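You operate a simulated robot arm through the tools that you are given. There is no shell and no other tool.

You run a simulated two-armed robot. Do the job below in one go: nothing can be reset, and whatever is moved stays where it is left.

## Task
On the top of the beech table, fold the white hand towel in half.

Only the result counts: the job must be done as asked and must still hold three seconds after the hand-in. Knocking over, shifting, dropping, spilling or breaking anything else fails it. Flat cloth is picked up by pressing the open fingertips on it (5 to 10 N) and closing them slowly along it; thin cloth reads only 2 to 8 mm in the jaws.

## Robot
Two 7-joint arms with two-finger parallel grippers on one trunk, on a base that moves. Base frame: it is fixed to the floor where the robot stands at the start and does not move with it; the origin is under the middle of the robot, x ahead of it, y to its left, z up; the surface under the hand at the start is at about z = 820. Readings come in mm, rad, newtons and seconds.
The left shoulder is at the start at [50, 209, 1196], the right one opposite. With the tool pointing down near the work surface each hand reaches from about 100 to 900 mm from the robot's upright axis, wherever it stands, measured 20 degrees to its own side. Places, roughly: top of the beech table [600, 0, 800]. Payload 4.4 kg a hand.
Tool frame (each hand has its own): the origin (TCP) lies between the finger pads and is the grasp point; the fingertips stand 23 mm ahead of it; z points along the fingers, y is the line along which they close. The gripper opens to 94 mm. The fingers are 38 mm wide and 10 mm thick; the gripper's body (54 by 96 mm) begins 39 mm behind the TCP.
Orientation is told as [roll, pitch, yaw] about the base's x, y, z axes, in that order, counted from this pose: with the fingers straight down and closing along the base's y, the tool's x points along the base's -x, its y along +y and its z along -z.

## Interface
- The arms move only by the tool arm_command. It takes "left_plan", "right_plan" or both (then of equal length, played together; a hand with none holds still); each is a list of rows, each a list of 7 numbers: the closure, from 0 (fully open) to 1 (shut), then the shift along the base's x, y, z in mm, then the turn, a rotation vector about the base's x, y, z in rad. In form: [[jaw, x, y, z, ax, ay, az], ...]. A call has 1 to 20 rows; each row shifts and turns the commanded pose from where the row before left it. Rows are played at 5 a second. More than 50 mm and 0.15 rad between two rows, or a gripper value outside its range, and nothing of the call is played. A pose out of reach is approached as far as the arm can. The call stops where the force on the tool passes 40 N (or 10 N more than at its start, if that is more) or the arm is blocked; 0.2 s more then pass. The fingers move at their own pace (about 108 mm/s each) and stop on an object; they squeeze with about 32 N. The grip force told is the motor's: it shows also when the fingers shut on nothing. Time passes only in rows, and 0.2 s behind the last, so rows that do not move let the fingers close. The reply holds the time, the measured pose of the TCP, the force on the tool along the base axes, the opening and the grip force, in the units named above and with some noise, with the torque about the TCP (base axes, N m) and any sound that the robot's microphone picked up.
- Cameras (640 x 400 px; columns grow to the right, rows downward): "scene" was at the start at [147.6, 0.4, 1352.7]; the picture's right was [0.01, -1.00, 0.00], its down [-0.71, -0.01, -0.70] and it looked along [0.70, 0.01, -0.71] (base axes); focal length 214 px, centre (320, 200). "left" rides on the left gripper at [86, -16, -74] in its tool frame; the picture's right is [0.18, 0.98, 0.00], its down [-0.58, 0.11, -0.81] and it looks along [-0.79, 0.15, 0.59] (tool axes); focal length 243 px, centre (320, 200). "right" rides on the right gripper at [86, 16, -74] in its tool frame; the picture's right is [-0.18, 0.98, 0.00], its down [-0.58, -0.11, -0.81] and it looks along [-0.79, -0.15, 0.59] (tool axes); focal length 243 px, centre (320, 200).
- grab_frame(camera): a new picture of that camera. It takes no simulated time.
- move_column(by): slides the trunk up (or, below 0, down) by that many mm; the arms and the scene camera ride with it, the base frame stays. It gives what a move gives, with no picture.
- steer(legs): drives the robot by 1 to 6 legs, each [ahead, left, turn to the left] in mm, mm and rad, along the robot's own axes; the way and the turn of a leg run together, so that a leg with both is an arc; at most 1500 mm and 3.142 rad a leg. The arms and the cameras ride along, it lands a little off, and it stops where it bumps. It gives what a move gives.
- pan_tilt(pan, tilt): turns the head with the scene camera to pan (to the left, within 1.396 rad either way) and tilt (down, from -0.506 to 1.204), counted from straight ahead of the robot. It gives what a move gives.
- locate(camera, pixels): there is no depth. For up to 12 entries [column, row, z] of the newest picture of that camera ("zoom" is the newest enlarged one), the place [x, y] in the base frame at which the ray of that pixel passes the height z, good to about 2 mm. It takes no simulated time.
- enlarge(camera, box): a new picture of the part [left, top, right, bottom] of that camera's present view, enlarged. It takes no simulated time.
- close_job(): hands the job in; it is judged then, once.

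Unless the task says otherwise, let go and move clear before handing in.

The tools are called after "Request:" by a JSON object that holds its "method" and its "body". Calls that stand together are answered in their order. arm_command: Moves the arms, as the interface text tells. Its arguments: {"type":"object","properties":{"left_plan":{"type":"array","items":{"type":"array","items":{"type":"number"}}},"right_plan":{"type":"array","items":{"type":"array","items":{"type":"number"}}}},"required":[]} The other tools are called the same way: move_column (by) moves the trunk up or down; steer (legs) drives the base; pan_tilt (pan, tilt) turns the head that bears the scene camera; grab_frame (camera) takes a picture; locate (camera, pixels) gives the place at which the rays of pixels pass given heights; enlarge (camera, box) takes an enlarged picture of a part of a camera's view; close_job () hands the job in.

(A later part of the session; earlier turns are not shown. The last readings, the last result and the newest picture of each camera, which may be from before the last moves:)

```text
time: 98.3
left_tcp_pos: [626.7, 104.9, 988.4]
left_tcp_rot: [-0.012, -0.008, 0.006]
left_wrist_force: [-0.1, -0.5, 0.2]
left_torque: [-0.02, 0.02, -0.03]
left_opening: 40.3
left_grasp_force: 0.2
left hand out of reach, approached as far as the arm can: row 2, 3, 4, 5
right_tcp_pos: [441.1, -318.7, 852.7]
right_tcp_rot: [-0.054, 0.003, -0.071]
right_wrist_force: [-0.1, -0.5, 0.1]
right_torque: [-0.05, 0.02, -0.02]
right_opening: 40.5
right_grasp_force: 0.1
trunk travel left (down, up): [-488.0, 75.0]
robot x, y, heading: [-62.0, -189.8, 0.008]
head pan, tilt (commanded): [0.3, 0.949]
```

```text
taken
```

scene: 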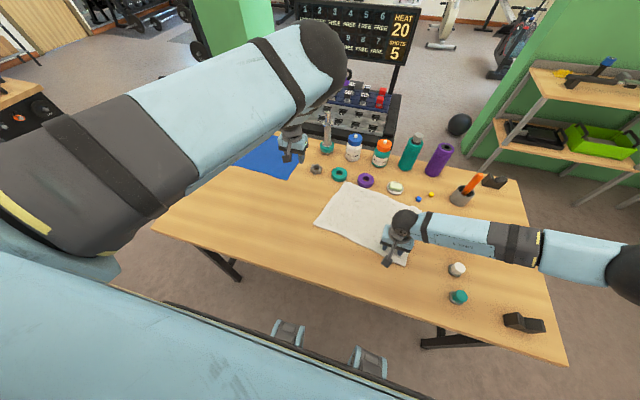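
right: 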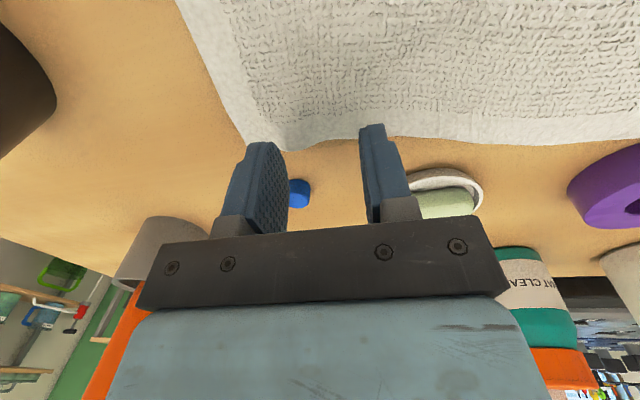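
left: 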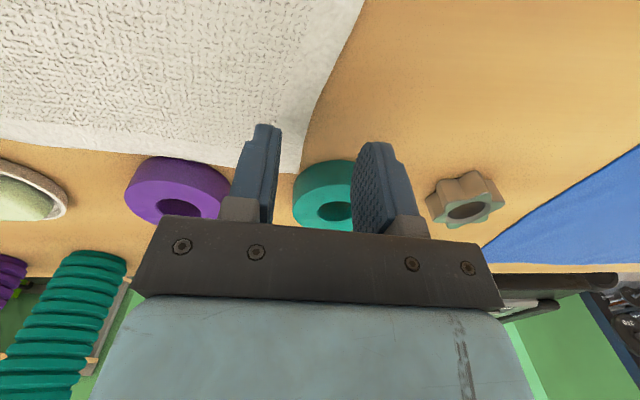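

Request:
{"method": "arm_command", "body": {"left_plan": [[0.57, -6.1, 37.0, 0, 0, 0, 0.0582], [0.57, -8.3, 36.7, 0, 0, 0, 0.0582], [0.57, -10.3, 36.0, 0, 0, 0, 0.0582], [0.57, -12.4, 35.3, 0, 0, 0, 0.0582], [0.57, -14.5, 34.7, 0, 0, 0, 0.0582], [0.57, -16.4, 33.7, 0, 0, 0, 0.0582], [0.57, -18.4, 32.7, 0, 0, 0, 0.0582], [0.57, -20.3, 31.6, 0, 0, 0, 0.0582], [0.57, -22.1, 30.3, 0, 0, 0, 0.0582], [0.57, -23.7, 29.0, 0, 0, 0, 0.0582], [0.57, -25.5, 27.6, 0, 0, 0, 0.0582], [0.57, -27.0, 26.0, 0, 0, 0, 0.0582], [0.57, -28.4, 24.4, 0, 0, 0, 0.0582], [0.57, -29.9, 22.8, 0, 0, 0, 0.0582], [0.57, -31.0, 21.0, 0, 0, 0, 0.0582], [0.57, -32.3, 19.1, 0, 0, 0, 0.0582], [0.57, -33.4, 17.2, 0, 0, 0, 0.0582], [0.57, -34.2, 15.2, 0, 0, 0, 0.0582]]}}

Request:
{"method": "pan_tilt", "body": {"pan": 0.6, "tilt": 0.7}}

Request:
{"method": "grab_frame", "body": {"camera": "scene"}}

```text
time: 102.1
left_tcp_pos: [233.9, 614.3, 991.0]
left_tcp_rot: [-0.014, -0.009, 1.054]
left_wrist_force: [-0.3, 0.2, -0.4]
left_torque: [-0.04, -0.01, 0.02]
left_opening: 40.6
left_grasp_force: 0.2
right_tcp_pos: [439.3, -318.9, 852.4]
right_tcp_rot: [-0.054, 0.003, -0.074]
right_wrist_force: [-1.0, -0.3, 0.6]
right_torque: [-0.03, -0.02, 0.03]
right_opening: 40.4
right_grasp_force: 0.1
trunk travel left (down, up): [-488.0, 75.0]
robot x, y, heading: [-61.9, -191.0, 0.005]
head pan, tilt (commanded): [0.3, 0.949]
```

```text
time: 102.9
left_tcp_pos: [235.0, 612.1, 991.9]
left_tcp_rot: [-0.011, -0.009, 1.051]
left_wrist_force: [-0.4, 0.3, -0.2]
left_torque: [0.03, -0.01, -0.02]
left_opening: 40.3
left_grasp_force: 0.0
right_tcp_pos: [440.7, -319.4, 851.9]
right_tcp_rot: [-0.053, 0.004, -0.072]
right_wrist_force: [0.7, -0.5, 0.3]
right_torque: [-0.02, 0.0, 0.0]
right_opening: 40.3
right_grasp_force: 0.0
trunk travel left (down, up): [-488.0, 75.0]
robot x, y, heading: [-63.9, -187.8, 0.007]
head pan, tilt (commanded): [0.6, 0.7]
```

```text
taken
```

scene: 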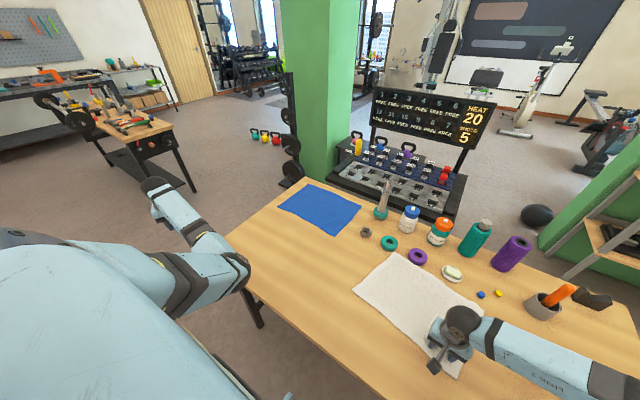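

The elbow is still on the wrong side of the hand. I'll locate the elbow and wrist from this picture to plan the re-posturing properly.

Request:
{"method": "locate", "body": {"camera": "scene", "pixels": [[240, 270, 1000], [240, 270, 1050], [240, 270, 1100], [240, 270, 1150], [240, 270, 1200], [240, 270, 1250], [155, 190, 1160], [155, 190, 1200], [615, 390, 1150], [460, 325, 1030]]}}

```text
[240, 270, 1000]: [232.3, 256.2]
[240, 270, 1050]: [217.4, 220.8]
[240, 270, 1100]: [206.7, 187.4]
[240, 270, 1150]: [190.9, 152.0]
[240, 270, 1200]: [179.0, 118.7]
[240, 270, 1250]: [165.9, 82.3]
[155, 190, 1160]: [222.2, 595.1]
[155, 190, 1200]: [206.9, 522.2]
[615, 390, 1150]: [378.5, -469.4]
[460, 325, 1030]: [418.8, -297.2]
```

The numbers put the elbow near (213,208,1070), below the shoulder–wrist line. That is the workable elbow-down posture, just swung out to the left. I'll lower the hand and swing it back in about the shoulder, so the elbow should stay low.

Request:
{"method": "arm_command", "body": {"left_plan": [[0.57, 0, 0, -25, 0, 0, 0], [0.57, 0, 0, -25, 0, 0, 0], [0.57, 0, 0, -20, 0, 0, 0], [0.57, 0, 0, -15, 0, 0, 0], [0.57, 36.1, -16.4, 0, 0, 0, -0.061], [0.57, 35.1, -18.5, 0, 0, 0, -0.061], [0.57, 33.9, -20.7, 0, 0, 0, -0.061], [0.57, 32.6, -22.7, 0, 0, 0, -0.061], [0.57, 31.1, -24.6, 0, 0, 0, -0.061], [0.57, 29.6, -26.5, 0, 0, 0, -0.061], [0.57, 27.9, -28.3, 0, 0, 0, -0.061], [0.57, 26.1, -29.9, 0, 0, 0, -0.061], [0.57, 24.2, -31.4, 0, 0, 0, -0.061], [0.57, 0, 0, 0, 0, 0, 0]]}}

Request:
{"method": "pan_tilt", "body": {"pan": 0.4, "tilt": 0.85}}

Request:
{"method": "grab_frame", "body": {"camera": "scene"}}

```text
time: 105.9
left_tcp_pos: [507.5, 397.5, 903.2]
left_tcp_rot: [-0.013, -0.008, 0.503]
left_wrist_force: [-0.5, 0.4, -0.2]
left_torque: [-0.04, -0.02, -0.02]
left_opening: 40.3
left_grasp_force: 0.1
right_tcp_pos: [440.6, -317.8, 852.6]
right_tcp_rot: [-0.055, 0.005, -0.072]
right_wrist_force: [-0.7, -0.1, -1.4]
right_torque: [0.03, 0.0, -0.02]
right_opening: 40.4
right_grasp_force: 0.0
trunk travel left (down, up): [-488.0, 75.0]
robot x, y, heading: [-60.5, -189.5, 0.005]
head pan, tilt (commanded): [0.6, 0.7]
```

```text
time: 106.7
left_tcp_pos: [507.9, 398.1, 904.4]
left_tcp_rot: [-0.011, -0.008, 0.505]
left_wrist_force: [-0.2, -0.5, -0.5]
left_torque: [-0.01, -0.01, -0.02]
left_opening: 40.4
left_grasp_force: 0.0
right_tcp_pos: [440.9, -319.2, 853.2]
right_tcp_rot: [-0.055, 0.004, -0.072]
right_wrist_force: [0.1, -0.3, -0.4]
right_torque: [0.03, 0.02, 0.02]
right_opening: 40.3
right_grasp_force: 0.1
trunk travel left (down, up): [-488.0, 75.0]
robot x, y, heading: [-57.8, -190.8, 0.011]
head pan, tilt (commanded): [0.4, 0.85]
```

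```text
taken
```

scene: 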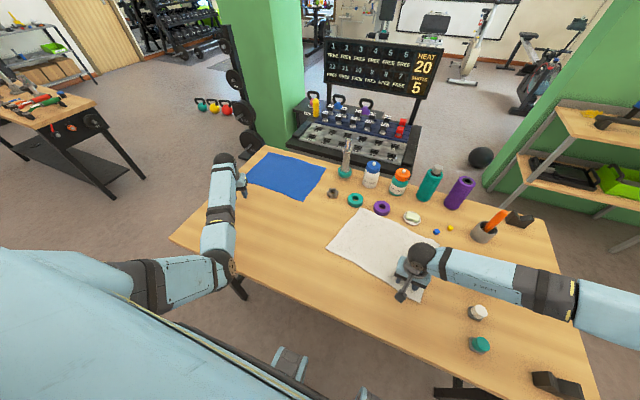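

The elbow is low again, at about (215,265). From here I'll turn the fingers to the right while coming inward at low height, to swing the elbow out to the left.

Request:
{"method": "arm_command", "body": {"left_plan": [[0.57, 0, -20, 8, 0, 0, -0.1], [0.57, 0, -20, 8, 0, 0, -0.1], [0.57, 0, -20, 8, 0, 0, -0.1], [0.57, 0, -20, 8, 0, 0, -0.1], [0.57, 0, -20, 8, 0, 0, -0.1], [0.57, -3, -20, 5, -0.12, 0, 0], [0.57, -3, -20, 5, -0.12, 0, 0], [0.57, -3, -20, 5, -0.12, 0, 0], [0.57, -3, -20, 5, -0.12, 0, 0], [0.57, -3, -10, 5, -0.12, 0, 0], [0.57, -3, -10, 0, -0.12, 0, 0], [0.57, -3, -10, 0, -0.12, 0, 0], [0.57, -3, -10, 0, -0.12, 0, 0], [0.57, -3, -10, 0, -0.12, 0, 0], [0.57, -3, -10, 0, -0.12, 0, 0], [0.57, 0, 0, 0, 0, 0, 0]]}}

Request:
{"method": "grab_frame", "body": {"camera": "scene"}}

```text
time: 110.1
left_tcp_pos: [480.2, 155.8, 967.9]
left_tcp_rot: [-1.212, 0.0, 0.009]
left_wrist_force: [1.0, 0.6, 1.5]
left_torque: [0.01, 0.03, 0.01]
left_opening: 40.5
left_grasp_force: 0.1
right_tcp_pos: [441.8, -318.9, 851.9]
right_tcp_rot: [-0.053, 0.003, -0.071]
right_wrist_force: [-0.3, 1.1, 0.6]
right_torque: [0.0, -0.01, 0.0]
right_opening: 40.5
right_grasp_force: 0.0
trunk travel left (down, up): [-488.0, 75.0]
robot x, y, heading: [-58.5, -191.1, 0.006]
head pan, tilt (commanded): [0.4, 0.85]
```

```text
taken
```

scene: 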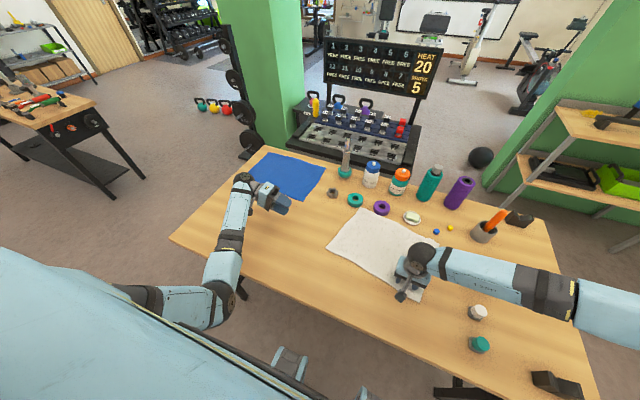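

The hand turned freely and the elbow stays low at (225,295). The blocked poses all put the left elbow against my own torso, at about 160 mm from the midline. So the robot should stand about 80 mm further right. I'll turn the fingers down, raise the right hand and shift the base.

Request:
{"method": "arm_command", "body": {"left_plan": [[0.57, 4, -5, 0, 0.121, 0, 0], [0.57, 4, -5, 0, 0.121, 0, 0], [0.57, 4, -5, 0, 0.121, 0, 0], [0.57, 4, -5, 0, 0.121, 0, 0], [0.57, 4, -5, 0, 0.121, 0, 0], [0.57, 4, -5, 0, 0.121, 0, 0], [0.57, 4, -5, 0, 0.121, 0, 0], [0.57, 4, -5, 0, 0.121, 0, 0], [0.57, 4, -5, 0, 0.121, 0, 0], [0.57, 4, -5, 0, 0.121, 0, 0], [0.57, 0, 0, 0, 0, 0, 0]], "right_plan": [[0.57, 0, 0, 10, 0, 0, 0], [0.57, 0, 0, 10, 0, 0, 0], [0.57, 0, 0, 10, 0, 0, 0], [0.57, 0, 0, 10, 0, 0, 0], [0.57, 0, 0, 10, 0, 0, 0], [0.57, 0, 0, 0, 0, 0, 0], [0.57, 0, 0, 0, 0, 0, 0], [0.57, 0, 0, 0, 0, 0, 0], [0.57, 0, 0, 0, 0, 0, 0], [0.57, 0, 0, 0, 0, 0, 0], [0.57, 0, 0, 0, 0, 0, 0]]}}

Request:
{"method": "steer", "body": {"legs": [[-40, -80, 0]]}}

Request:
{"method": "grab_frame", "body": {"camera": "scene"}}

```text
time: 112.5
left_tcp_pos: [519.1, 107.1, 967.8]
left_tcp_rot: [0.0, -0.009, 0.005]
left_wrist_force: [-0.1, 0.1, -0.3]
left_torque: [-0.01, 0.01, -0.02]
left_opening: 40.6
left_grasp_force: 0.1
right_tcp_pos: [440.3, -318.6, 902.5]
right_tcp_rot: [-0.054, 0.003, -0.072]
right_wrist_force: [0.1, 0.1, -0.2]
right_torque: [0.02, -0.02, -0.01]
right_opening: 40.3
right_grasp_force: 0.0
trunk travel left (down, up): [-488.0, 75.0]
robot x, y, heading: [-59.5, -188.7, 0.007]
head pan, tilt (commanded): [0.4, 0.85]
```

```text
time: 113.8
left_tcp_pos: [481.6, 25.5, 969.5]
left_tcp_rot: [-0.004, -0.009, 0.003]
left_wrist_force: [-0.4, 0.0, -0.6]
left_torque: [-0.01, -0.02, -0.02]
left_opening: 40.2
left_grasp_force: 0.0
right_tcp_pos: [400.1, -398.6, 903.5]
right_tcp_rot: [-0.055, 0.006, -0.073]
right_wrist_force: [0.8, 0.7, 1.4]
right_torque: [0.01, 0.01, 0.0]
right_opening: 40.5
right_grasp_force: 0.0
trunk travel left (down, up): [-488.0, 75.0]
robot x, y, heading: [-98.9, -270.2, 0.006]
head pan, tilt (commanded): [0.4, 0.85]
```

```text
taken
```

scene: 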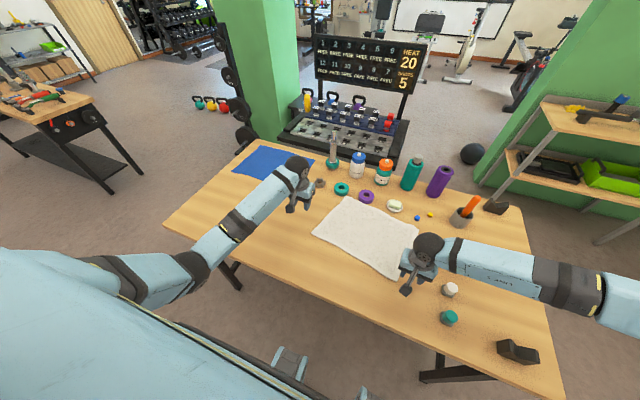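

The base is at (-99,-270) and both arms look free. I'll bring both hands down over the near part of the towel, ready to press and drag it back towards the robot.

Request:
{"method": "arm_command", "body": {"left_plan": [[0.57, 0, -12.5, -5, 0, 0, 0], [0.57, 0, -12.5, -10, 0, 0, 0], [0.57, 0, -12.5, -15, 0, 0, 0], [0.57, 0, -12.5, -16, 0, 0, 0], [0.57, 0, -12.5, -16, 0, 0, 0], [0.57, 0, -12.5, -16, 0, 0, 0], [0.57, 0, -12.5, -16, 0, 0, 0], [0.57, 0, -12.5, -16, 0, 0, 0], [0.57, 0, 0, -6, 0, 0, 0], [0.57, 0, 0, 0, 0, 0, 0]], "right_plan": [[0.57, 5, 10, 0, 0, 0, 0], [0.57, 5, 10, 0, 0, 0, 0], [0.57, 5, 10, 0, 0, 0, 0], [0.57, 5, 10, -5, 0, 0, 0], [0.57, 5, 10, -10, 0, 0, 0], [0.57, 5, 10, -10, 0, 0, 0], [0.57, 5, 10, -10, 0, 0, 0], [0.57, 5, 9, -10, 0, 0, 0], [0.57, 0, 0, -5, 0, 0, 0], [0.57, 0, 0, 0, 0, 0, 0]]}}

Request:
{"method": "pan_tilt", "body": {"pan": 0.1, "tilt": 0.9}}

Request:
{"method": "grab_frame", "body": {"camera": "scene"}}

```text
time: 116.0
left_tcp_pos: [479.7, -72.4, 852.6]
left_tcp_rot: [-0.003, -0.009, 0.004]
left_wrist_force: [0.1, -0.6, 0.3]
left_torque: [-0.02, 0.02, -0.02]
left_opening: 40.6
left_grasp_force: 0.0
right_tcp_pos: [441.7, -318.9, 852.1]
right_tcp_rot: [-0.054, 0.004, -0.073]
right_wrist_force: [0.5, -0.2, 0.8]
right_torque: [0.0, -0.04, -0.01]
right_opening: 40.2
right_grasp_force: 0.0
trunk travel left (down, up): [-488.0, 75.0]
robot x, y, heading: [-101.8, -268.2, 0.004]
head pan, tilt (commanded): [0.4, 0.85]
```

```text
time: 116.8
left_tcp_pos: [481.7, -74.2, 854.5]
left_tcp_rot: [-0.003, -0.01, 0.003]
left_wrist_force: [0.3, 0.5, 0.5]
left_torque: [0.02, 0.02, 0.01]
left_opening: 40.5
left_grasp_force: 0.1
right_tcp_pos: [442.8, -318.9, 852.1]
right_tcp_rot: [-0.056, 0.005, -0.073]
right_wrist_force: [-1.1, 0.3, -0.4]
right_torque: [-0.01, 0.01, -0.02]
right_opening: 40.4
right_grasp_force: 0.1
trunk travel left (down, up): [-488.0, 75.0]
robot x, y, heading: [-99.9, -273.4, -0.003]
head pan, tilt (commanded): [0.099, 0.901]
```

```text
taken
```

scene: 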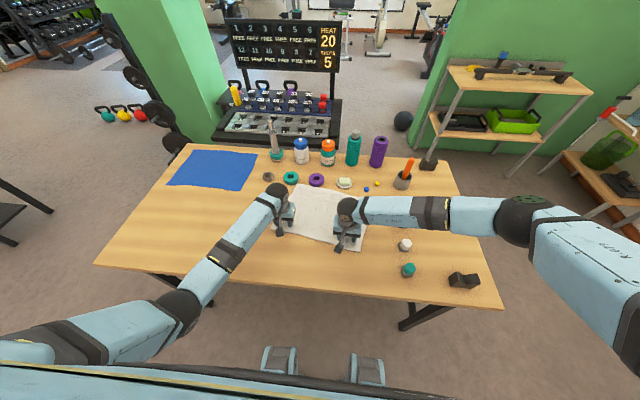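

Both hands are now exactly where commanded. I'll press down on the cloth.

Request:
{"method": "arm_command", "body": {"left_plan": [[0.57, 0, 0, -4, 0, 0, 0], [0.57, 0, 0, -2.5, 0, 0, 0], [0.57, 0, 0, -1, 0, 0, 0], [0.57, 0, 0, 0, 0, 0, 0]], "right_plan": [[0.57, 0, 0, -4, 0, 0, 0], [0.57, 0, 0, -1.5, 0, 0, 0], [0.57, 0, 0, -1, 0, 0, 0], [0.57, 0, 0, 0, 0, 0, 0]]}}

```text
time: 117.8
left_tcp_pos: [479.2, -74.9, 847.3]
left_tcp_rot: [-0.003, -0.011, 0.003]
left_wrist_force: [1.9, 0.3, 7.5]
left_torque: [0.02, -0.01, 0.01]
left_opening: 40.1
left_grasp_force: 0.2
right_tcp_pos: [440.7, -319.0, 846.7]
right_tcp_rot: [-0.053, -0.001, -0.073]
right_wrist_force: [-0.1, -1.6, 15.9]
right_torque: [0.41, -0.02, -0.02]
right_opening: 39.8
right_grasp_force: 0.1
trunk travel left (down, up): [-488.0, 75.0]
robot x, y, heading: [-99.5, -270.6, 0.006]
head pan, tilt (commanded): [0.099, 0.901]
```

The press forces are 7.5 N on the left and 15.9 N on the right. I'll ease the right hand and drag both hands towards the robot, the left side further so the towel straightens.

Request:
{"method": "arm_command", "body": {"left_plan": [[0.57, 0, 0, 0, 0, 0, 0], [0.57, -6, 0.2, 0, 0, 0, 0], [0.57, -6, 0.2, 0, 0, 0, 0], [0.57, -6, 0.2, 0, 0, 0, 0], [0.57, -6, 0.2, 0, 0, 0, 0], [0.57, -6, 0.2, 0, 0, 0, 0], [0.57, -6, 0.2, 0, 0, 0, 0], [0.57, -6, 0.2, 0, 0, 0, 0], [0.57, -6, 0.2, 0, 0, 0, 0], [0.57, -6, 0.2, 0, 0, 0, 0], [0.57, -6, 0.2, 0, 0, 0, 0], [0.57, -6, 0.2, 0, 0, 0, 0], [0.57, -6, 0.2, 0, 0, 0, 0], [0.57, -6, 0.2, 0, 0, 0, 0], [0.57, -4, 0.2, 0, 0, 0, 0], [0.57, 0, 0, 0, 0, 0, 0], [0.57, 0, 0, 10, 0, 0, 0], [0.57, 0, 0, 15, 0, 0, 0]], "right_plan": [[0.57, 0, 0, 0.8, 0, 0, 0], [0.57, -3, 0, 0, 0, 0, 0], [0.57, -3, 0, 0, 0, 0, 0], [0.57, -3, 0, 0, 0, 0, 0], [0.57, -3, 0, 0, 0, 0, 0], [0.57, -3, 0, 0, 0, 0, 0], [0.57, -3, 0, 0, 0, 0, 0], [0.57, -3, 0, 0, 0, 0, 0], [0.57, -3, 0, 0, 0, 0, 0], [0.57, -3, 0, 0, 0, 0, 0], [0.57, -3, 0, 0, 0, 0, 0], [0.57, -3, 0, 0, 0, 0, 0], [0.57, -3, 0, 0, 0, 0, 0], [0.57, -3, 0, 0, 0, 0, 0], [0.57, -2, 0, 0, 0, 0, 0], [0.57, 0, 0, 0, 0, 0, 0], [0.57, 0, 0, 10, 0, 0, 0], [0.57, 0, 0, 15, 0, 0, 0]]}}

Request:
{"method": "enlarge", "body": {"camera": "scene", "box": [220, 150, 428, 280]}}

```text
time: 121.6
left_tcp_pos: [397.4, -71.3, 868.7]
left_tcp_rot: [-0.002, -0.008, 0.004]
left_wrist_force: [-0.2, -0.4, -0.2]
left_torque: [0.0, -0.02, 0.02]
left_opening: 40.6
left_grasp_force: 0.0
right_tcp_pos: [400.2, -318.1, 873.9]
right_tcp_rot: [-0.054, 0.003, -0.072]
right_wrist_force: [-1.0, -0.6, -1.3]
right_torque: [-0.01, -0.01, -0.03]
right_opening: 40.6
right_grasp_force: 0.0
trunk travel left (down, up): [-488.0, 75.0]
robot x, y, heading: [-98.5, -273.9, 0.006]
head pan, tilt (commanded): [0.099, 0.901]
```

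```text
3.08 times, centred on (324, 215) of scene
```

zoom: 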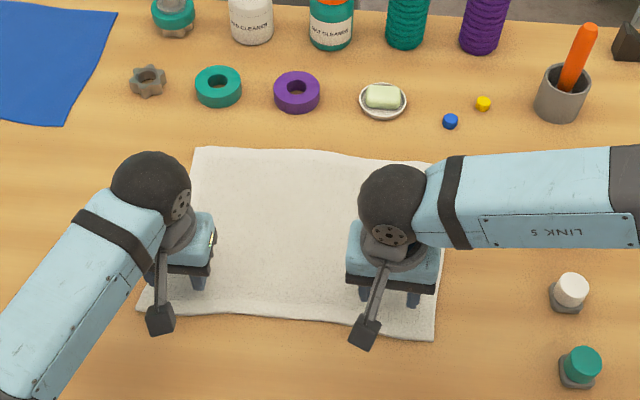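

The drag worked well: the towel slid back flat and square, and the left arm followed fully. I'll locate the corners.

Request:
{"method": "locate", "body": {"camera": "zoom", "pixels": [[195, 148, 822], [443, 167, 822], [434, 341, 822], [138, 311, 822], [300, 151, 822], [300, 321, 822], [218, 88, 822], [297, 93, 822], [383, 99, 822]]}}

```text
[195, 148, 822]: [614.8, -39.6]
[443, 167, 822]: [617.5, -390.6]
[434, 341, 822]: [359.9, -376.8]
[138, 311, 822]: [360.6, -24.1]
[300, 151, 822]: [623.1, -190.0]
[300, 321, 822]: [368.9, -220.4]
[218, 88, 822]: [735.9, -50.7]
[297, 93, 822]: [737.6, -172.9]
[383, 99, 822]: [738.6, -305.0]
```

The towel is now square: A≈(615,-40), B≈(617,-391), C≈(360,-377), D≈(361,-24). Both hands go back over the far edge to re-grip it right at the hem.

Request:
{"method": "arm_command", "body": {"left_plan": [[0.57, 0, 0, 31, 0, 0, 0], [0.57, 36.7, 0.5, 0, 0, 0, 0], [0.57, 36.7, 0.5, 0, 0, 0, 0], [0.57, 36.7, 0.5, 0, 0, 0, 0], [0.57, 36.7, 0.5, 0, 0, 0, 0], [0.57, 36.7, 0.5, 0, 0, 0, 0], [0.57, 36.7, 0.5, 0, 0, 0, 0], [0.57, 0, 0, -15, 0, 0, 0], [0.57, 0, 0, -15, 0, 0, 0], [0.57, 0, 0, 0, 0, 0, 0]], "right_plan": [[0.57, 0, 0, 26, 0, 0, 0], [0.57, 36.5, -7.5, 0, 0, 0, 0], [0.57, 36.5, -7.5, 0, 0, 0, 0], [0.57, 36.5, -7.5, 0, 0, 0, 0], [0.57, 36.5, -7.5, 0, 0, 0, 0], [0.57, 36.5, -7.5, 0, 0, 0, 0], [0.57, 36.5, -7.5, 0, 0, 0, 0.02], [0.57, 0, 0, -15, 0, 0, 0.025], [0.57, 0, 0, -15, 0, 0, 0.025], [0.57, 0, 0, 0, 0, 0, 0]]}}

Request:
{"method": "grab_frame", "body": {"camera": "left"}}

Request:
{"method": "grab_frame", "body": {"camera": "right"}}

Request:
{"method": "enlarge", "body": {"camera": "scene", "box": [220, 150, 428, 280]}}

```text
time: 123.8
left_tcp_pos: [617.6, -69.7, 869.6]
left_tcp_rot: [0.0, -0.009, 0.005]
left_wrist_force: [0.0, 0.2, -0.1]
left_torque: [0.02, 0.01, 0.03]
left_opening: 40.1
left_grasp_force: 0.0
right_tcp_pos: [619.5, -364.9, 868.5]
right_tcp_rot: [-0.054, 0.002, -0.003]
right_wrist_force: [0.4, -0.1, 0.5]
right_torque: [-0.02, 0.0, 0.04]
right_opening: 40.4
right_grasp_force: 0.2
trunk travel left (down, up): [-488.0, 75.0]
robot x, y, heading: [-100.6, -267.6, 0.007]
head pan, tilt (commanded): [0.099, 0.901]
```

```text
taken
```

left: 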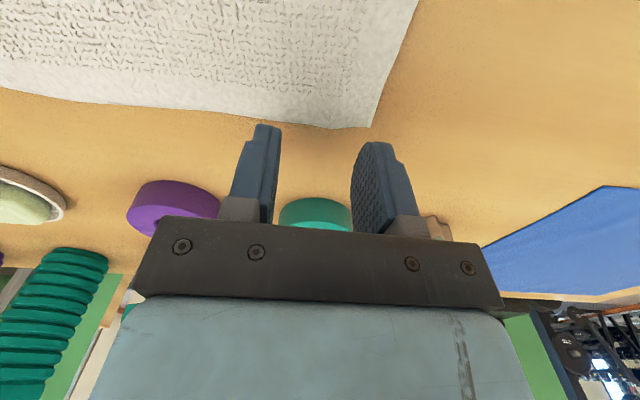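

```text
taken
```

right: 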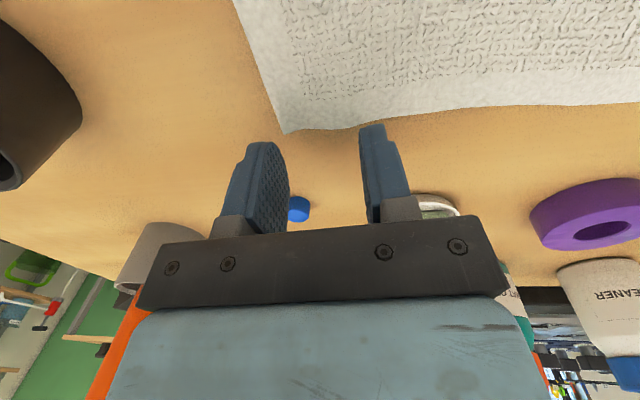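

```text
3.08 times, centred on (324, 215) of scene
```

zoom: 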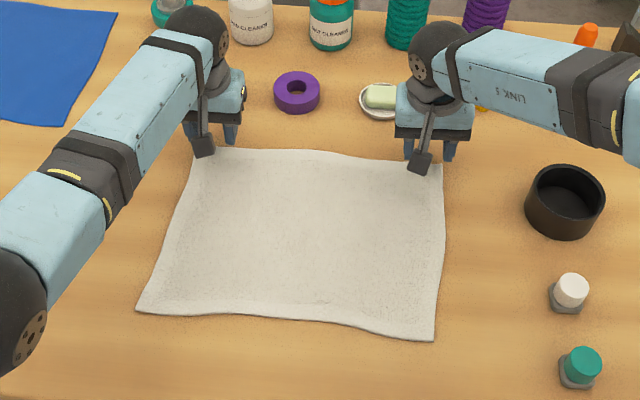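

The towel is clean and flat. In the wrist views corner A is at (370,127) and corner B at (283,133); I'll locate them and the edge between.

Request:
{"method": "locate", "body": {"camera": "left", "pixels": [[370, 127, 822], [320, 127, 822], [280, 123, 822], [200, 112, 822]]}}

Request:
{"method": "locate", "body": {"camera": "right", "pixels": [[283, 133, 822], [330, 128, 822], [370, 123, 822], [450, 108, 822]]}}

Request:
{"method": "locate", "body": {"camera": "zoom", "pixels": [[441, 166, 822], [434, 341, 822], [137, 311, 822], [300, 151, 822], [300, 320, 822], [445, 250, 822]]}}

```text
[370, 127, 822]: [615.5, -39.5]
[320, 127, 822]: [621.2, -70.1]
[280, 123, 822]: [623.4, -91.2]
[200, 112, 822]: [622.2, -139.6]
```

```text
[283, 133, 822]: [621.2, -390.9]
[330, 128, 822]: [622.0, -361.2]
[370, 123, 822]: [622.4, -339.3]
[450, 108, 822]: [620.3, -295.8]
```

```text
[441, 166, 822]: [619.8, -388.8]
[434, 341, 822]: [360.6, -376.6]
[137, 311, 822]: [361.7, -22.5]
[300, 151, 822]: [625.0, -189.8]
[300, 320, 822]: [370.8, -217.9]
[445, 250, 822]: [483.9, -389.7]
```

The far edge is at x≈621 by the left hand and 622 by the right, so with a 2–3 mm shift the pads will overlap the hem by about 20 mm. I'll lower both hands to contact.

Request:
{"method": "arm_command", "body": {"left_plan": [[0.57, 2, 0, -8, 0, 0, 0], [0.57, 0, 0, -8, 0, 0, 0], [0.57, 0, 0, -3, 0, 0, 0], [0.57, 0, 0, -2, 0, 0, 0], [0.57, 0, 0, -1, 0, 0, 0], [0.57, 0, 0, 0, 0, 0, 0]], "right_plan": [[0.57, 2, 0, -8, 0, 0, 0], [0.57, 0, 0, -7, 0, 0, 0], [0.57, 0, 0, -3, 0, 0, 0], [0.57, 0, 0, -2, 0, 0, 0], [0.57, 0, 0, -1, 0, 0, 0], [0.57, 0, 0, 0, 0, 0, 0]]}}

```text
time: 125.2
left_tcp_pos: [620.4, -68.5, 848.8]
left_tcp_rot: [0.0, -0.009, 0.004]
left_wrist_force: [0.4, 1.1, -0.2]
left_torque: [-0.02, 0.04, 0.01]
left_opening: 40.6
left_grasp_force: 0.0
right_tcp_pos: [620.3, -363.5, 848.3]
right_tcp_rot: [-0.054, 0.004, -0.003]
right_wrist_force: [0.5, 0.0, 1.7]
right_torque: [0.04, 0.03, -0.03]
right_opening: 40.2
right_grasp_force: 0.1
trunk travel left (down, up): [-488.0, 75.0]
robot x, y, heading: [-98.7, -271.9, 0.005]
head pan, tilt (commanded): [0.099, 0.901]
```

Request:
{"method": "arm_command", "body": {"left_plan": [[0.57, 0, 0, -1.2, 0, 0, 0], [0.57, 0, 0, -1, 0, 0, 0], [0.57, 0, 0, -0.5, 0, 0, 0], [0.57, 0, 0, 0, 0, 0, 0]], "right_plan": [[0.57, 0, 0, -1, 0, 0, 0], [0.57, 0, 0, -0.6, 0, 0, 0], [0.57, 0, 0, 0, 0, 0, 0], [0.57, 0, 0, 0, 0, 0, 0]]}}

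```text
time: 126.2
left_tcp_pos: [619.6, -67.8, 846.1]
left_tcp_rot: [-0.004, -0.01, 0.005]
left_wrist_force: [0.7, -1.2, 2.4]
left_torque: [-0.05, 0.0, -0.02]
left_opening: 40.5
left_grasp_force: 0.1
right_tcp_pos: [619.8, -362.9, 848.7]
right_tcp_rot: [-0.055, 0.001, -0.002]
right_wrist_force: [0.8, -0.3, 10.9]
right_torque: [0.23, 0.1, -0.01]
right_opening: 40.0
right_grasp_force: 0.1
trunk travel left (down, up): [-488.0, 75.0]
robot x, y, heading: [-98.5, -271.2, 0.007]
head pan, tilt (commanded): [0.099, 0.901]
```

The left hand reads 2.4 N. The right reads 10.9 N with a torque, so its slight roll is loading one finger. I'll level the right hand and press the left a little more.

Request:
{"method": "arm_command", "body": {"left_plan": [[0.57, 0, 0, -0.6, 0, 0, 0], [0.57, 0, 0, -0.4, 0, 0, 0], [0.57, 0, 0, 0, 0, 0, 0]], "right_plan": [[0.57, 0, 0, 1, 0.03, 0, 0], [0.57, 0, 0, -1, 0.024, 0, 0], [0.57, 0, 0, 0, 0, 0, 0]]}}

```text
time: 127.0
left_tcp_pos: [621.3, -68.1, 846.4]
left_tcp_rot: [-0.002, -0.01, 0.003]
left_wrist_force: [0.9, 1.7, 5.5]
left_torque: [-0.01, 0.06, -0.03]
left_opening: 40.2
left_grasp_force: 0.0
right_tcp_pos: [620.7, -364.4, 846.3]
right_tcp_rot: [0.0, 0.001, -0.003]
right_wrist_force: [-1.1, -1.3, 5.9]
right_torque: [0.02, 0.1, 0.04]
right_opening: 40.4
right_grasp_force: 0.0
trunk travel left (down, up): [-488.0, 75.0]
robot x, y, heading: [-98.5, -275.0, 0.001]
head pan, tilt (commanded): [0.099, 0.901]
```

Both hands are level at 5.5 and 5.9 N. I'll press slightly more and close slowly.

Request:
{"method": "arm_command", "body": {"left_plan": [[0.6, 0, 0, -0.5, 0, 0, 0], [0.63, 0, 0, 0, 0, 0, 0], [0.66, 0, 0, 0, 0, 0, 0], [0.69, 0, 0, 0, 0, 0, 0], [0.72, 0, 0, 0, 0, 0, 0], [0.75, 0, 0, 0, 0, 0, 0], [0.78, 0, 0, 0, 0, 0, 0], [0.8, 0, 0, 0, 0, 0, 0]], "right_plan": [[0.6, 0, 0, -0.4, 0, 0, 0], [0.63, 0, 0, 0, 0, 0, 0], [0.66, 0, 0, 0, 0, 0, 0], [0.69, 0, 0, 0, 0, 0, 0], [0.72, 0, 0, 0, 0, 0, 0], [0.75, 0, 0, 0, 0, 0, 0], [0.78, 0, 0, 0, 0, 0, 0], [0.8, 0, 0, 0, 0, 0, 0]]}}

Request:
{"method": "enlarge", "body": {"camera": "left", "box": [220, 60, 460, 210]}}

Request:
{"method": "enlarge", "body": {"camera": "right", "box": [180, 60, 420, 210]}}

```text
time: 128.8
left_tcp_pos: [619.8, -67.9, 844.5]
left_tcp_rot: [-0.001, -0.011, 0.002]
left_wrist_force: [0.8, -0.9, 12.8]
left_torque: [-0.08, 0.15, 0.0]
left_opening: 18.3
left_grasp_force: 0.0
right_tcp_pos: [619.2, -364.3, 847.1]
right_tcp_rot: [-0.002, 0.001, -0.003]
right_wrist_force: [-0.1, 1.7, 4.1]
right_torque: [0.1, 0.05, -0.01]
right_opening: 19.3
right_grasp_force: 0.4
trunk travel left (down, up): [-488.0, 75.0]
robot x, y, heading: [-101.5, -268.7, 0.001]
head pan, tilt (commanded): [0.099, 0.901]
```

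```text
2.67 times, centred on (340, 135) of left
```

zoom: 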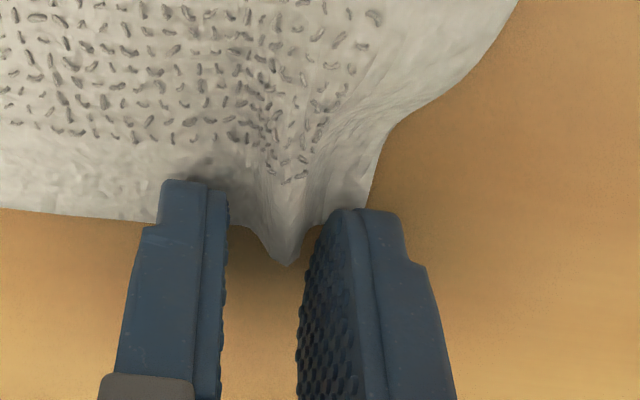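

```text
2.67 times, centred on (300, 135) of right
```

zoom: 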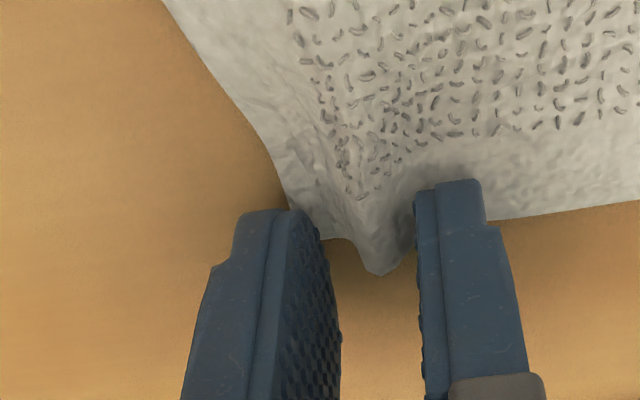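

Both hands have raised a clear ridge right at the hem. The press force is 12.8 N on the left and 4.1 N on the right, so I'll even that out and finish closing slowly.

Request:
{"method": "arm_command", "body": {"left_plan": [[0.82, 0, 0, 0.4, 0, 0, 0], [0.84, 0, 0, 0, 0, 0, 0], [0.86, 0, 0, 0, 0, 0, 0], [0.88, 0, 0, 0, 0, 0, 0], [0.9, 0, 0, 0, 0, 0, 0], [0.92, 0, 0, 0, 0, 0, 0], [0.94, 0, 0, 0, 0, 0, 0], [0.96, 0, 0, 0, 0, 0, 0], [0.98, 0, 0, 0, 0, 0, 0], [1, 0, 0, 0, 0, 0, 0], [1, 0, 0, 0, 0, 0, 0], [1, 0, 0, 0, 0, 0, 0]], "right_plan": [[0.82, 0, 0, -0.5, 0, 0, 0], [0.84, 0, 0, 0, 0, 0, 0], [0.86, 0, 0, 0, 0, 0, 0], [0.88, 0, 0, 0, 0, 0, 0], [0.9, 0, 0, 0, 0, 0, 0], [0.92, 0, 0, 0, 0, 0, 0], [0.94, 0, 0, 0, 0, 0, 0], [0.96, 0, 0, 0, 0, 0, 0], [0.98, 0, 0, 0, 0, 0, 0], [1, 0, 0, 0, 0, 0, 0], [1, 0, 0, 0, 0, 0, 0], [1, 0, 0, 0, 0, 0, 0]]}}

Request:
{"method": "enlarge", "body": {"camera": "left", "box": [220, 60, 460, 210]}}

Request:
{"method": "enlarge", "body": {"camera": "right", "box": [180, 60, 420, 210]}}

```text
time: 131.4
left_tcp_pos: [619.5, -68.5, 845.9]
left_tcp_rot: [-0.002, -0.01, 0.002]
left_wrist_force: [0.1, -11.8, 9.6]
left_torque: [-0.32, 0.18, 0.16]
left_opening: 4.1
left_grasp_force: 32.0
right_tcp_pos: [620.8, -364.0, 845.6]
right_tcp_rot: [0.0, 0.002, -0.002]
right_wrist_force: [-0.8, 11.9, 6.1]
right_torque: [0.27, 0.09, -0.11]
right_opening: 3.8
right_grasp_force: 32.0
trunk travel left (down, up): [-488.0, 75.0]
robot x, y, heading: [-100.4, -271.8, 0.004]
head pan, tilt (commanded): [0.099, 0.901]
```

```text
2.67 times, centred on (340, 135) of left
```

zoom: 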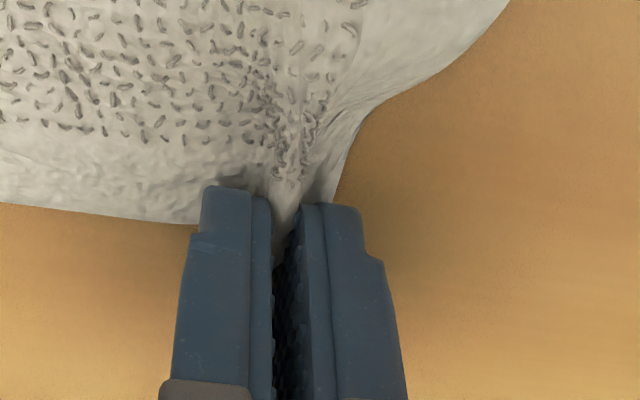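

```text
2.67 times, centred on (300, 135) of right
```

zoom: 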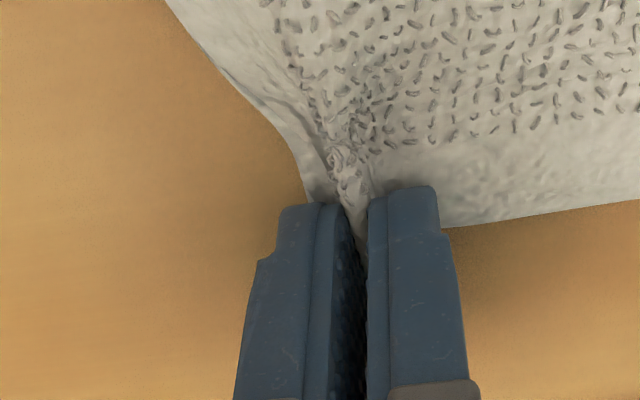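

Both hands hold the hem (4.1 and 3.8 mm at 32 N). The near edge is at x≈361 and the far edge at 621, so the fold line is at x≈490. I'll lift along the arc first.

Request:
{"method": "arm_command", "body": {"left_plan": [[1, -4, -1, 12, 0, 0, 0], [1, -7, -1, 13, 0, 0, 0], [1, -5, -1, 12.5, 0, 0, 0], [1, -5, 0, 12.5, 0, 0, 0], [1, -8.3, 0, 10.8, 0, 0, 0], [1, -8.2, 0, 10.7, 0, 0, 0], [1, -10.8, 0, 8.3, 0, 0, 0], [1, -10.7, 0, 8.2, 0, 0, 0], [1, 0, 0, 0, 0, 0, 0]], "right_plan": [[1, -4, 1, 12, 0, 0, 0], [1, -7, 1, 13, 0, 0, 0], [1, -5, 1, 12.5, 0, 0, 0], [1, -5, 0, 12.5, 0, 0, 0], [1, -8.3, 0, 10.8, 0, 0, 0], [1, -8.2, 0, 10.7, 0, 0, 0], [1, -10.8, 0, 8.3, 0, 0, 0], [1, -10.7, 0, 8.2, 0, 0, 0], [1, 0, 0, 0, 0, 0, 0]]}}

Request:
{"method": "enlarge", "body": {"camera": "scene", "box": [220, 150, 428, 280]}}

```text
time: 133.4
left_tcp_pos: [562.0, -71.5, 932.2]
left_tcp_rot: [-0.002, -0.008, 0.005]
left_wrist_force: [-0.5, -5.3, 0.1]
left_torque: [-0.11, 0.01, 0.09]
left_opening: 3.8
left_grasp_force: 32.0
right_tcp_pos: [560.0, -360.8, 933.6]
right_tcp_rot: [0.001, 0.003, -0.002]
right_wrist_force: [-0.3, 4.2, -0.2]
right_torque: [0.07, -0.01, -0.04]
right_opening: 3.3
right_grasp_force: 31.5
trunk travel left (down, up): [-488.0, 75.0]
robot x, y, heading: [-101.2, -271.4, 0.005]
head pan, tilt (commanded): [0.099, 0.901]
```

```text
3.08 times, centred on (324, 215) of scene
```

zoom: 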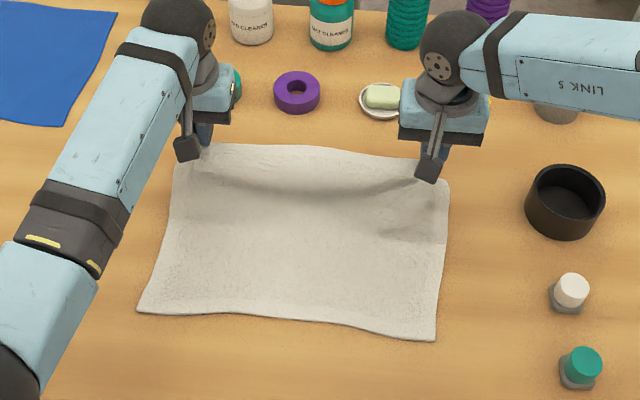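

The far half lifted cleanly and the near edge stayed put at (137,311) to (435,340). Now I'll back the base 70 mm, which carries the held edge over the fold line.

Request:
{"method": "steer", "body": {"legs": [[-70, 0, 0]]}}

Request:
{"method": "enlarge", "body": {"camera": "scene", "box": [220, 130, 428, 260]}}

```text
time: 134.4
left_tcp_pos: [495.0, -72.7, 933.5]
left_tcp_rot: [-0.002, -0.008, 0.002]
left_wrist_force: [0.1, -4.4, 0.1]
left_torque: [-0.09, -0.01, 0.11]
left_opening: 3.8
left_grasp_force: 32.1
right_tcp_pos: [492.3, -362.0, 931.3]
right_tcp_rot: [0.001, 0.004, -0.003]
right_wrist_force: [0.0, 4.1, 0.5]
right_torque: [0.05, 0.03, -0.03]
right_opening: 3.9
right_grasp_force: 32.3
trunk travel left (down, up): [-488.0, 75.0]
robot x, y, heading: [-164.4, -268.8, 0.001]
head pan, tilt (commanded): [0.099, 0.901]
```

```text
3.08 times, centred on (324, 195) of scene
```

zoom: 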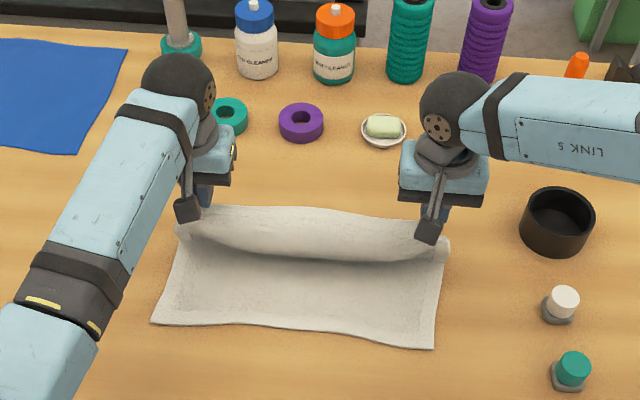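

The edge now hangs over the fold line with the near half flat. I'll bring it down to the near edge with a slight forward tilt and a small shift left, so the far corners meet the near ones.

Request:
{"method": "arm_command", "body": {"left_plan": [[1, -20.5, 1.5, 1.3, 0, -0.07, 0], [1, -20.5, 1.5, 1.3, 0, -0.07, 0], [1, -12, 1.5, -7.5, 0, -0.0525, 0], [1, -12, 1.5, -7.5, 0, -0.0525, 0], [1, -9.5, 1.5, -10, 0, -0.0525, 0], [1, -9.5, 1.5, -10, 0, -0.0525, 0], [1, -4, 1.5, -8.2, 0, 0, 0], [1, -4, 1.5, -8.2, 0, 0, 0], [1, -2, 1, -7, 0, 0, 0], [1, -2, 1, -7, 0, 0, 0], [1, 0, 0, 0, 0, 0, 0]], "right_plan": [[1, -19, 1.5, 2.5, 0, -0.07, 0], [1, -19, 1.5, 2.5, 0, -0.07, 0], [1, -12, 1.5, -7.5, 0, -0.0525, 0], [1, -12, 1.5, -7.5, 0, -0.0525, 0], [1, -9.5, 1.5, -10, 0, -0.0525, 0], [1, -9.5, 1.5, -10, 0, -0.0525, 0], [1, -4, 1.5, -8.2, 0, 0, 0], [1, -4, 1.5, -8.2, 0, 0, 0], [1, -2, 1, -7, 0, 0, 0], [1, -2, 1, -7, 0, 0, 0], [1, 0, 0, 0, 0, 0, 0]]}}

Request:
{"method": "enlarge", "body": {"camera": "scene", "box": [220, 130, 428, 260]}}

Request:
{"method": "grab_frame", "body": {"camera": "left"}}

Request:
{"method": "grab_frame", "body": {"camera": "right"}}

```text
time: 136.8
left_tcp_pos: [397.8, -57.8, 867.9]
left_tcp_rot: [-0.004, -0.359, 0.001]
left_wrist_force: [0.3, -5.1, -0.4]
left_torque: [-0.13, 0.04, 0.03]
left_opening: 4.0
left_grasp_force: 31.8
right_tcp_pos: [401.4, -346.8, 873.0]
right_tcp_rot: [0.001, -0.346, -0.003]
right_wrist_force: [-0.7, 4.5, -0.1]
right_torque: [0.08, 0.02, -0.02]
right_opening: 3.7
right_grasp_force: 32.2
trunk travel left (down, up): [-488.0, 75.0]
robot x, y, heading: [-169.3, -268.2, 0.004]
head pan, tilt (commanded): [0.099, 0.901]
```

```text
3.08 times, centred on (324, 195) of scene
```

zoom: 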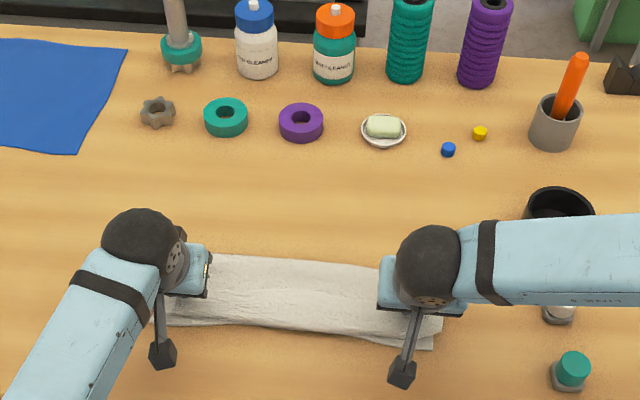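

```text
taken
```

left: 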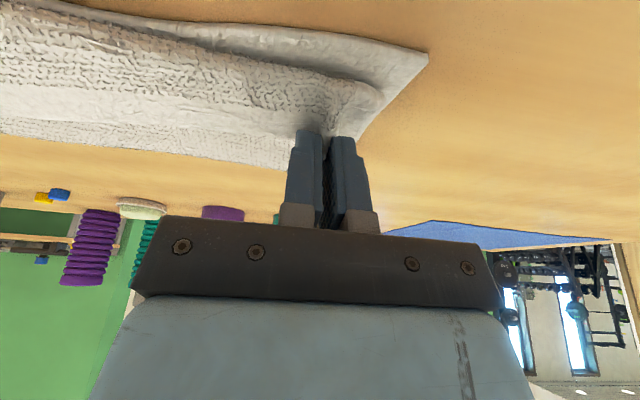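

```text
taken
```

right: 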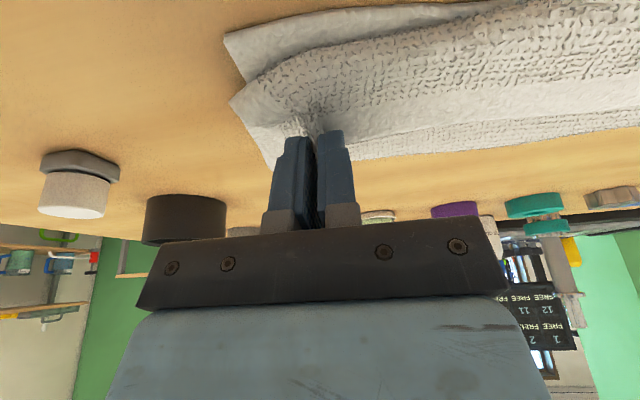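

Both arms reached the landing pose with the tilt. I'll measure the fold line and near edge in this picture.

Request:
{"method": "locate", "body": {"camera": "zoom", "pixels": [[230, 254, 826], [300, 259, 826], [375, 267, 826], [170, 327, 822], [432, 349, 822], [250, 326, 822], [350, 341, 822], [250, 318, 840], [350, 331, 840]]}}

Request:
{"method": "locate", "body": {"camera": "left", "pixels": [[428, 55, 822], [300, 32, 822], [200, 22, 822]]}}

Request:
{"method": "locate", "body": {"camera": "right", "pixels": [[226, 38, 822], [300, 15, 822]]}}

Request:
{"method": "enlarge", "body": {"camera": "left", "box": [200, 0, 440, 150]}}

Request:
{"method": "enlarge", "body": {"camera": "right", "box": [200, 0, 440, 150]}}

```text
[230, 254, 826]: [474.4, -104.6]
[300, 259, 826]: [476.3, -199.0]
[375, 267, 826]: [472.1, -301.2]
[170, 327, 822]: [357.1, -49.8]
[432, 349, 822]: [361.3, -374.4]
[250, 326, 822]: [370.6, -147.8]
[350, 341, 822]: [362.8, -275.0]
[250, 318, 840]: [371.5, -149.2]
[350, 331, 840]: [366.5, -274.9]
```

```text
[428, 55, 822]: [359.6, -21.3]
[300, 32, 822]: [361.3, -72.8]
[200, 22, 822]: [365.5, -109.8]
```

```text
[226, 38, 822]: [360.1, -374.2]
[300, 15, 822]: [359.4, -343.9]
```

```text
2.67 times, centred on (320, 75) of left
```

zoom: 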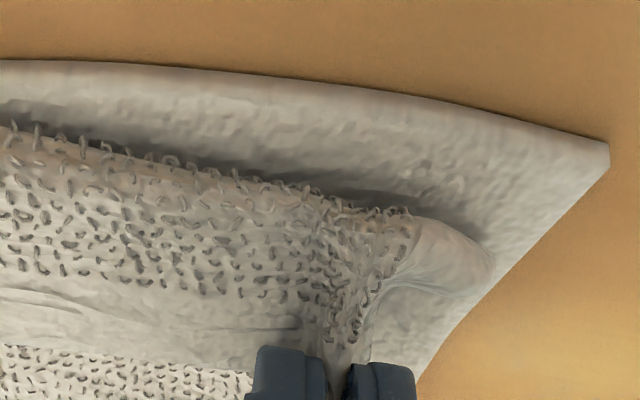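

```text
2.67 times, centred on (320, 75) of right
```

zoom: 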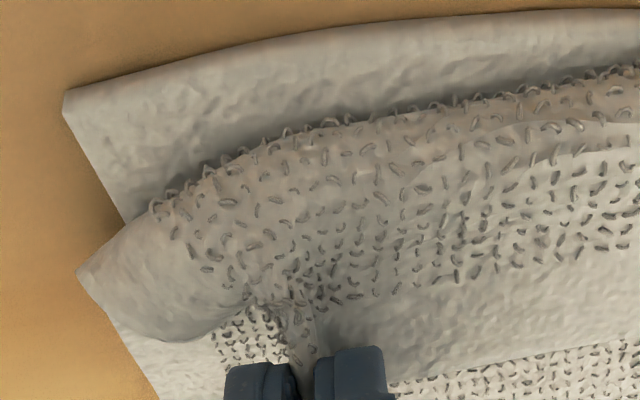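

The near corners are at (360,-21) and (360,-374), the outer fold boundary is at x≈475 (still a loose loop), and the top layer is just behind the near edge, so the alignment is good. I'll open the fingers gently and retreat up and back.

Request:
{"method": "arm_command", "body": {"left_plan": [[1, 0, 0, -4, 0, 0, 0], [0.95, 0, 0, 0, 0, 0, 0], [0.88, -2, 0, 0, 0, 0, 0], [0.78, -4, 0, 0, 0, 0, 0], [0.65, -5, 0, 0, 0, 0, 0], [0.5, -5, 0, 3, 0, 0, 0], [0.5, -8, 0, 12, 0, 0, 0], [0.5, -8, 0, 18, 0, 0, 0], [0.5, -5, 0, 18, 0, 0, 0], [0.5, 0, 0, 0, 0, 0, 0]], "right_plan": [[1, 0, 0, -8, 0, 0, 0], [0.95, 0, 0, 0, 0, 0, 0], [0.88, -2, 0, 0, 0, 0, 0], [0.78, -4, 0, 0, 0, 0, 0], [0.65, -5, 0, 0, 0, 0, 0], [0.5, -5, 0, 3, 0, 0, 0], [0.5, -8, 0, 12, 0, 0, 0], [0.5, -8, 0, 18, 0, 0, 0], [0.5, -5, 0, 18, 0, 0, 0], [0.5, 0, 0, 0, 0, 0, 0]]}}

Request:
{"method": "grab_frame", "body": {"camera": "left"}}

Request:
{"method": "grab_frame", "body": {"camera": "right"}}

Request:
{"method": "enlarge", "body": {"camera": "scene", "box": [220, 130, 428, 260]}}

```text
time: 139.0
left_tcp_pos: [363.5, -59.1, 916.1]
left_tcp_rot: [-0.003, -0.358, 0.001]
left_wrist_force: [-1.1, -0.2, -0.1]
left_torque: [0.02, 0.02, 0.05]
left_opening: 47.0
left_grasp_force: 0.0
right_tcp_pos: [362.1, -347.3, 915.6]
right_tcp_rot: [0.001, -0.346, -0.004]
right_wrist_force: [0.3, 0.0, -0.2]
right_torque: [0.04, 0.01, -0.01]
right_opening: 47.1
right_grasp_force: 0.1
trunk travel left (down, up): [-488.0, 75.0]
robot x, y, heading: [-164.3, -267.8, 0.001]
head pan, tilt (commanded): [0.099, 0.901]
```

```text
taken
```

left: 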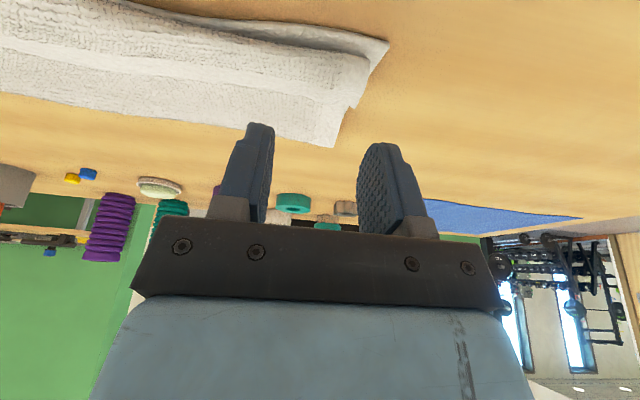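

```text
taken
```

right: 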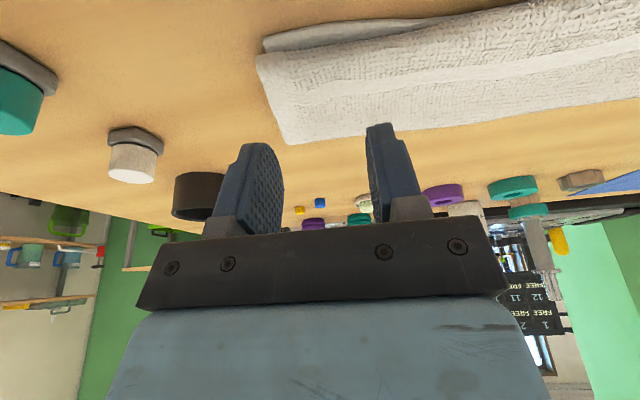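

```text
3.08 times, centred on (324, 195) of scene
```

zoom: 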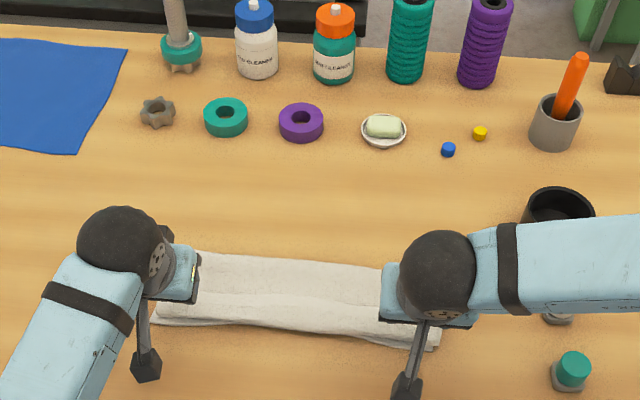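

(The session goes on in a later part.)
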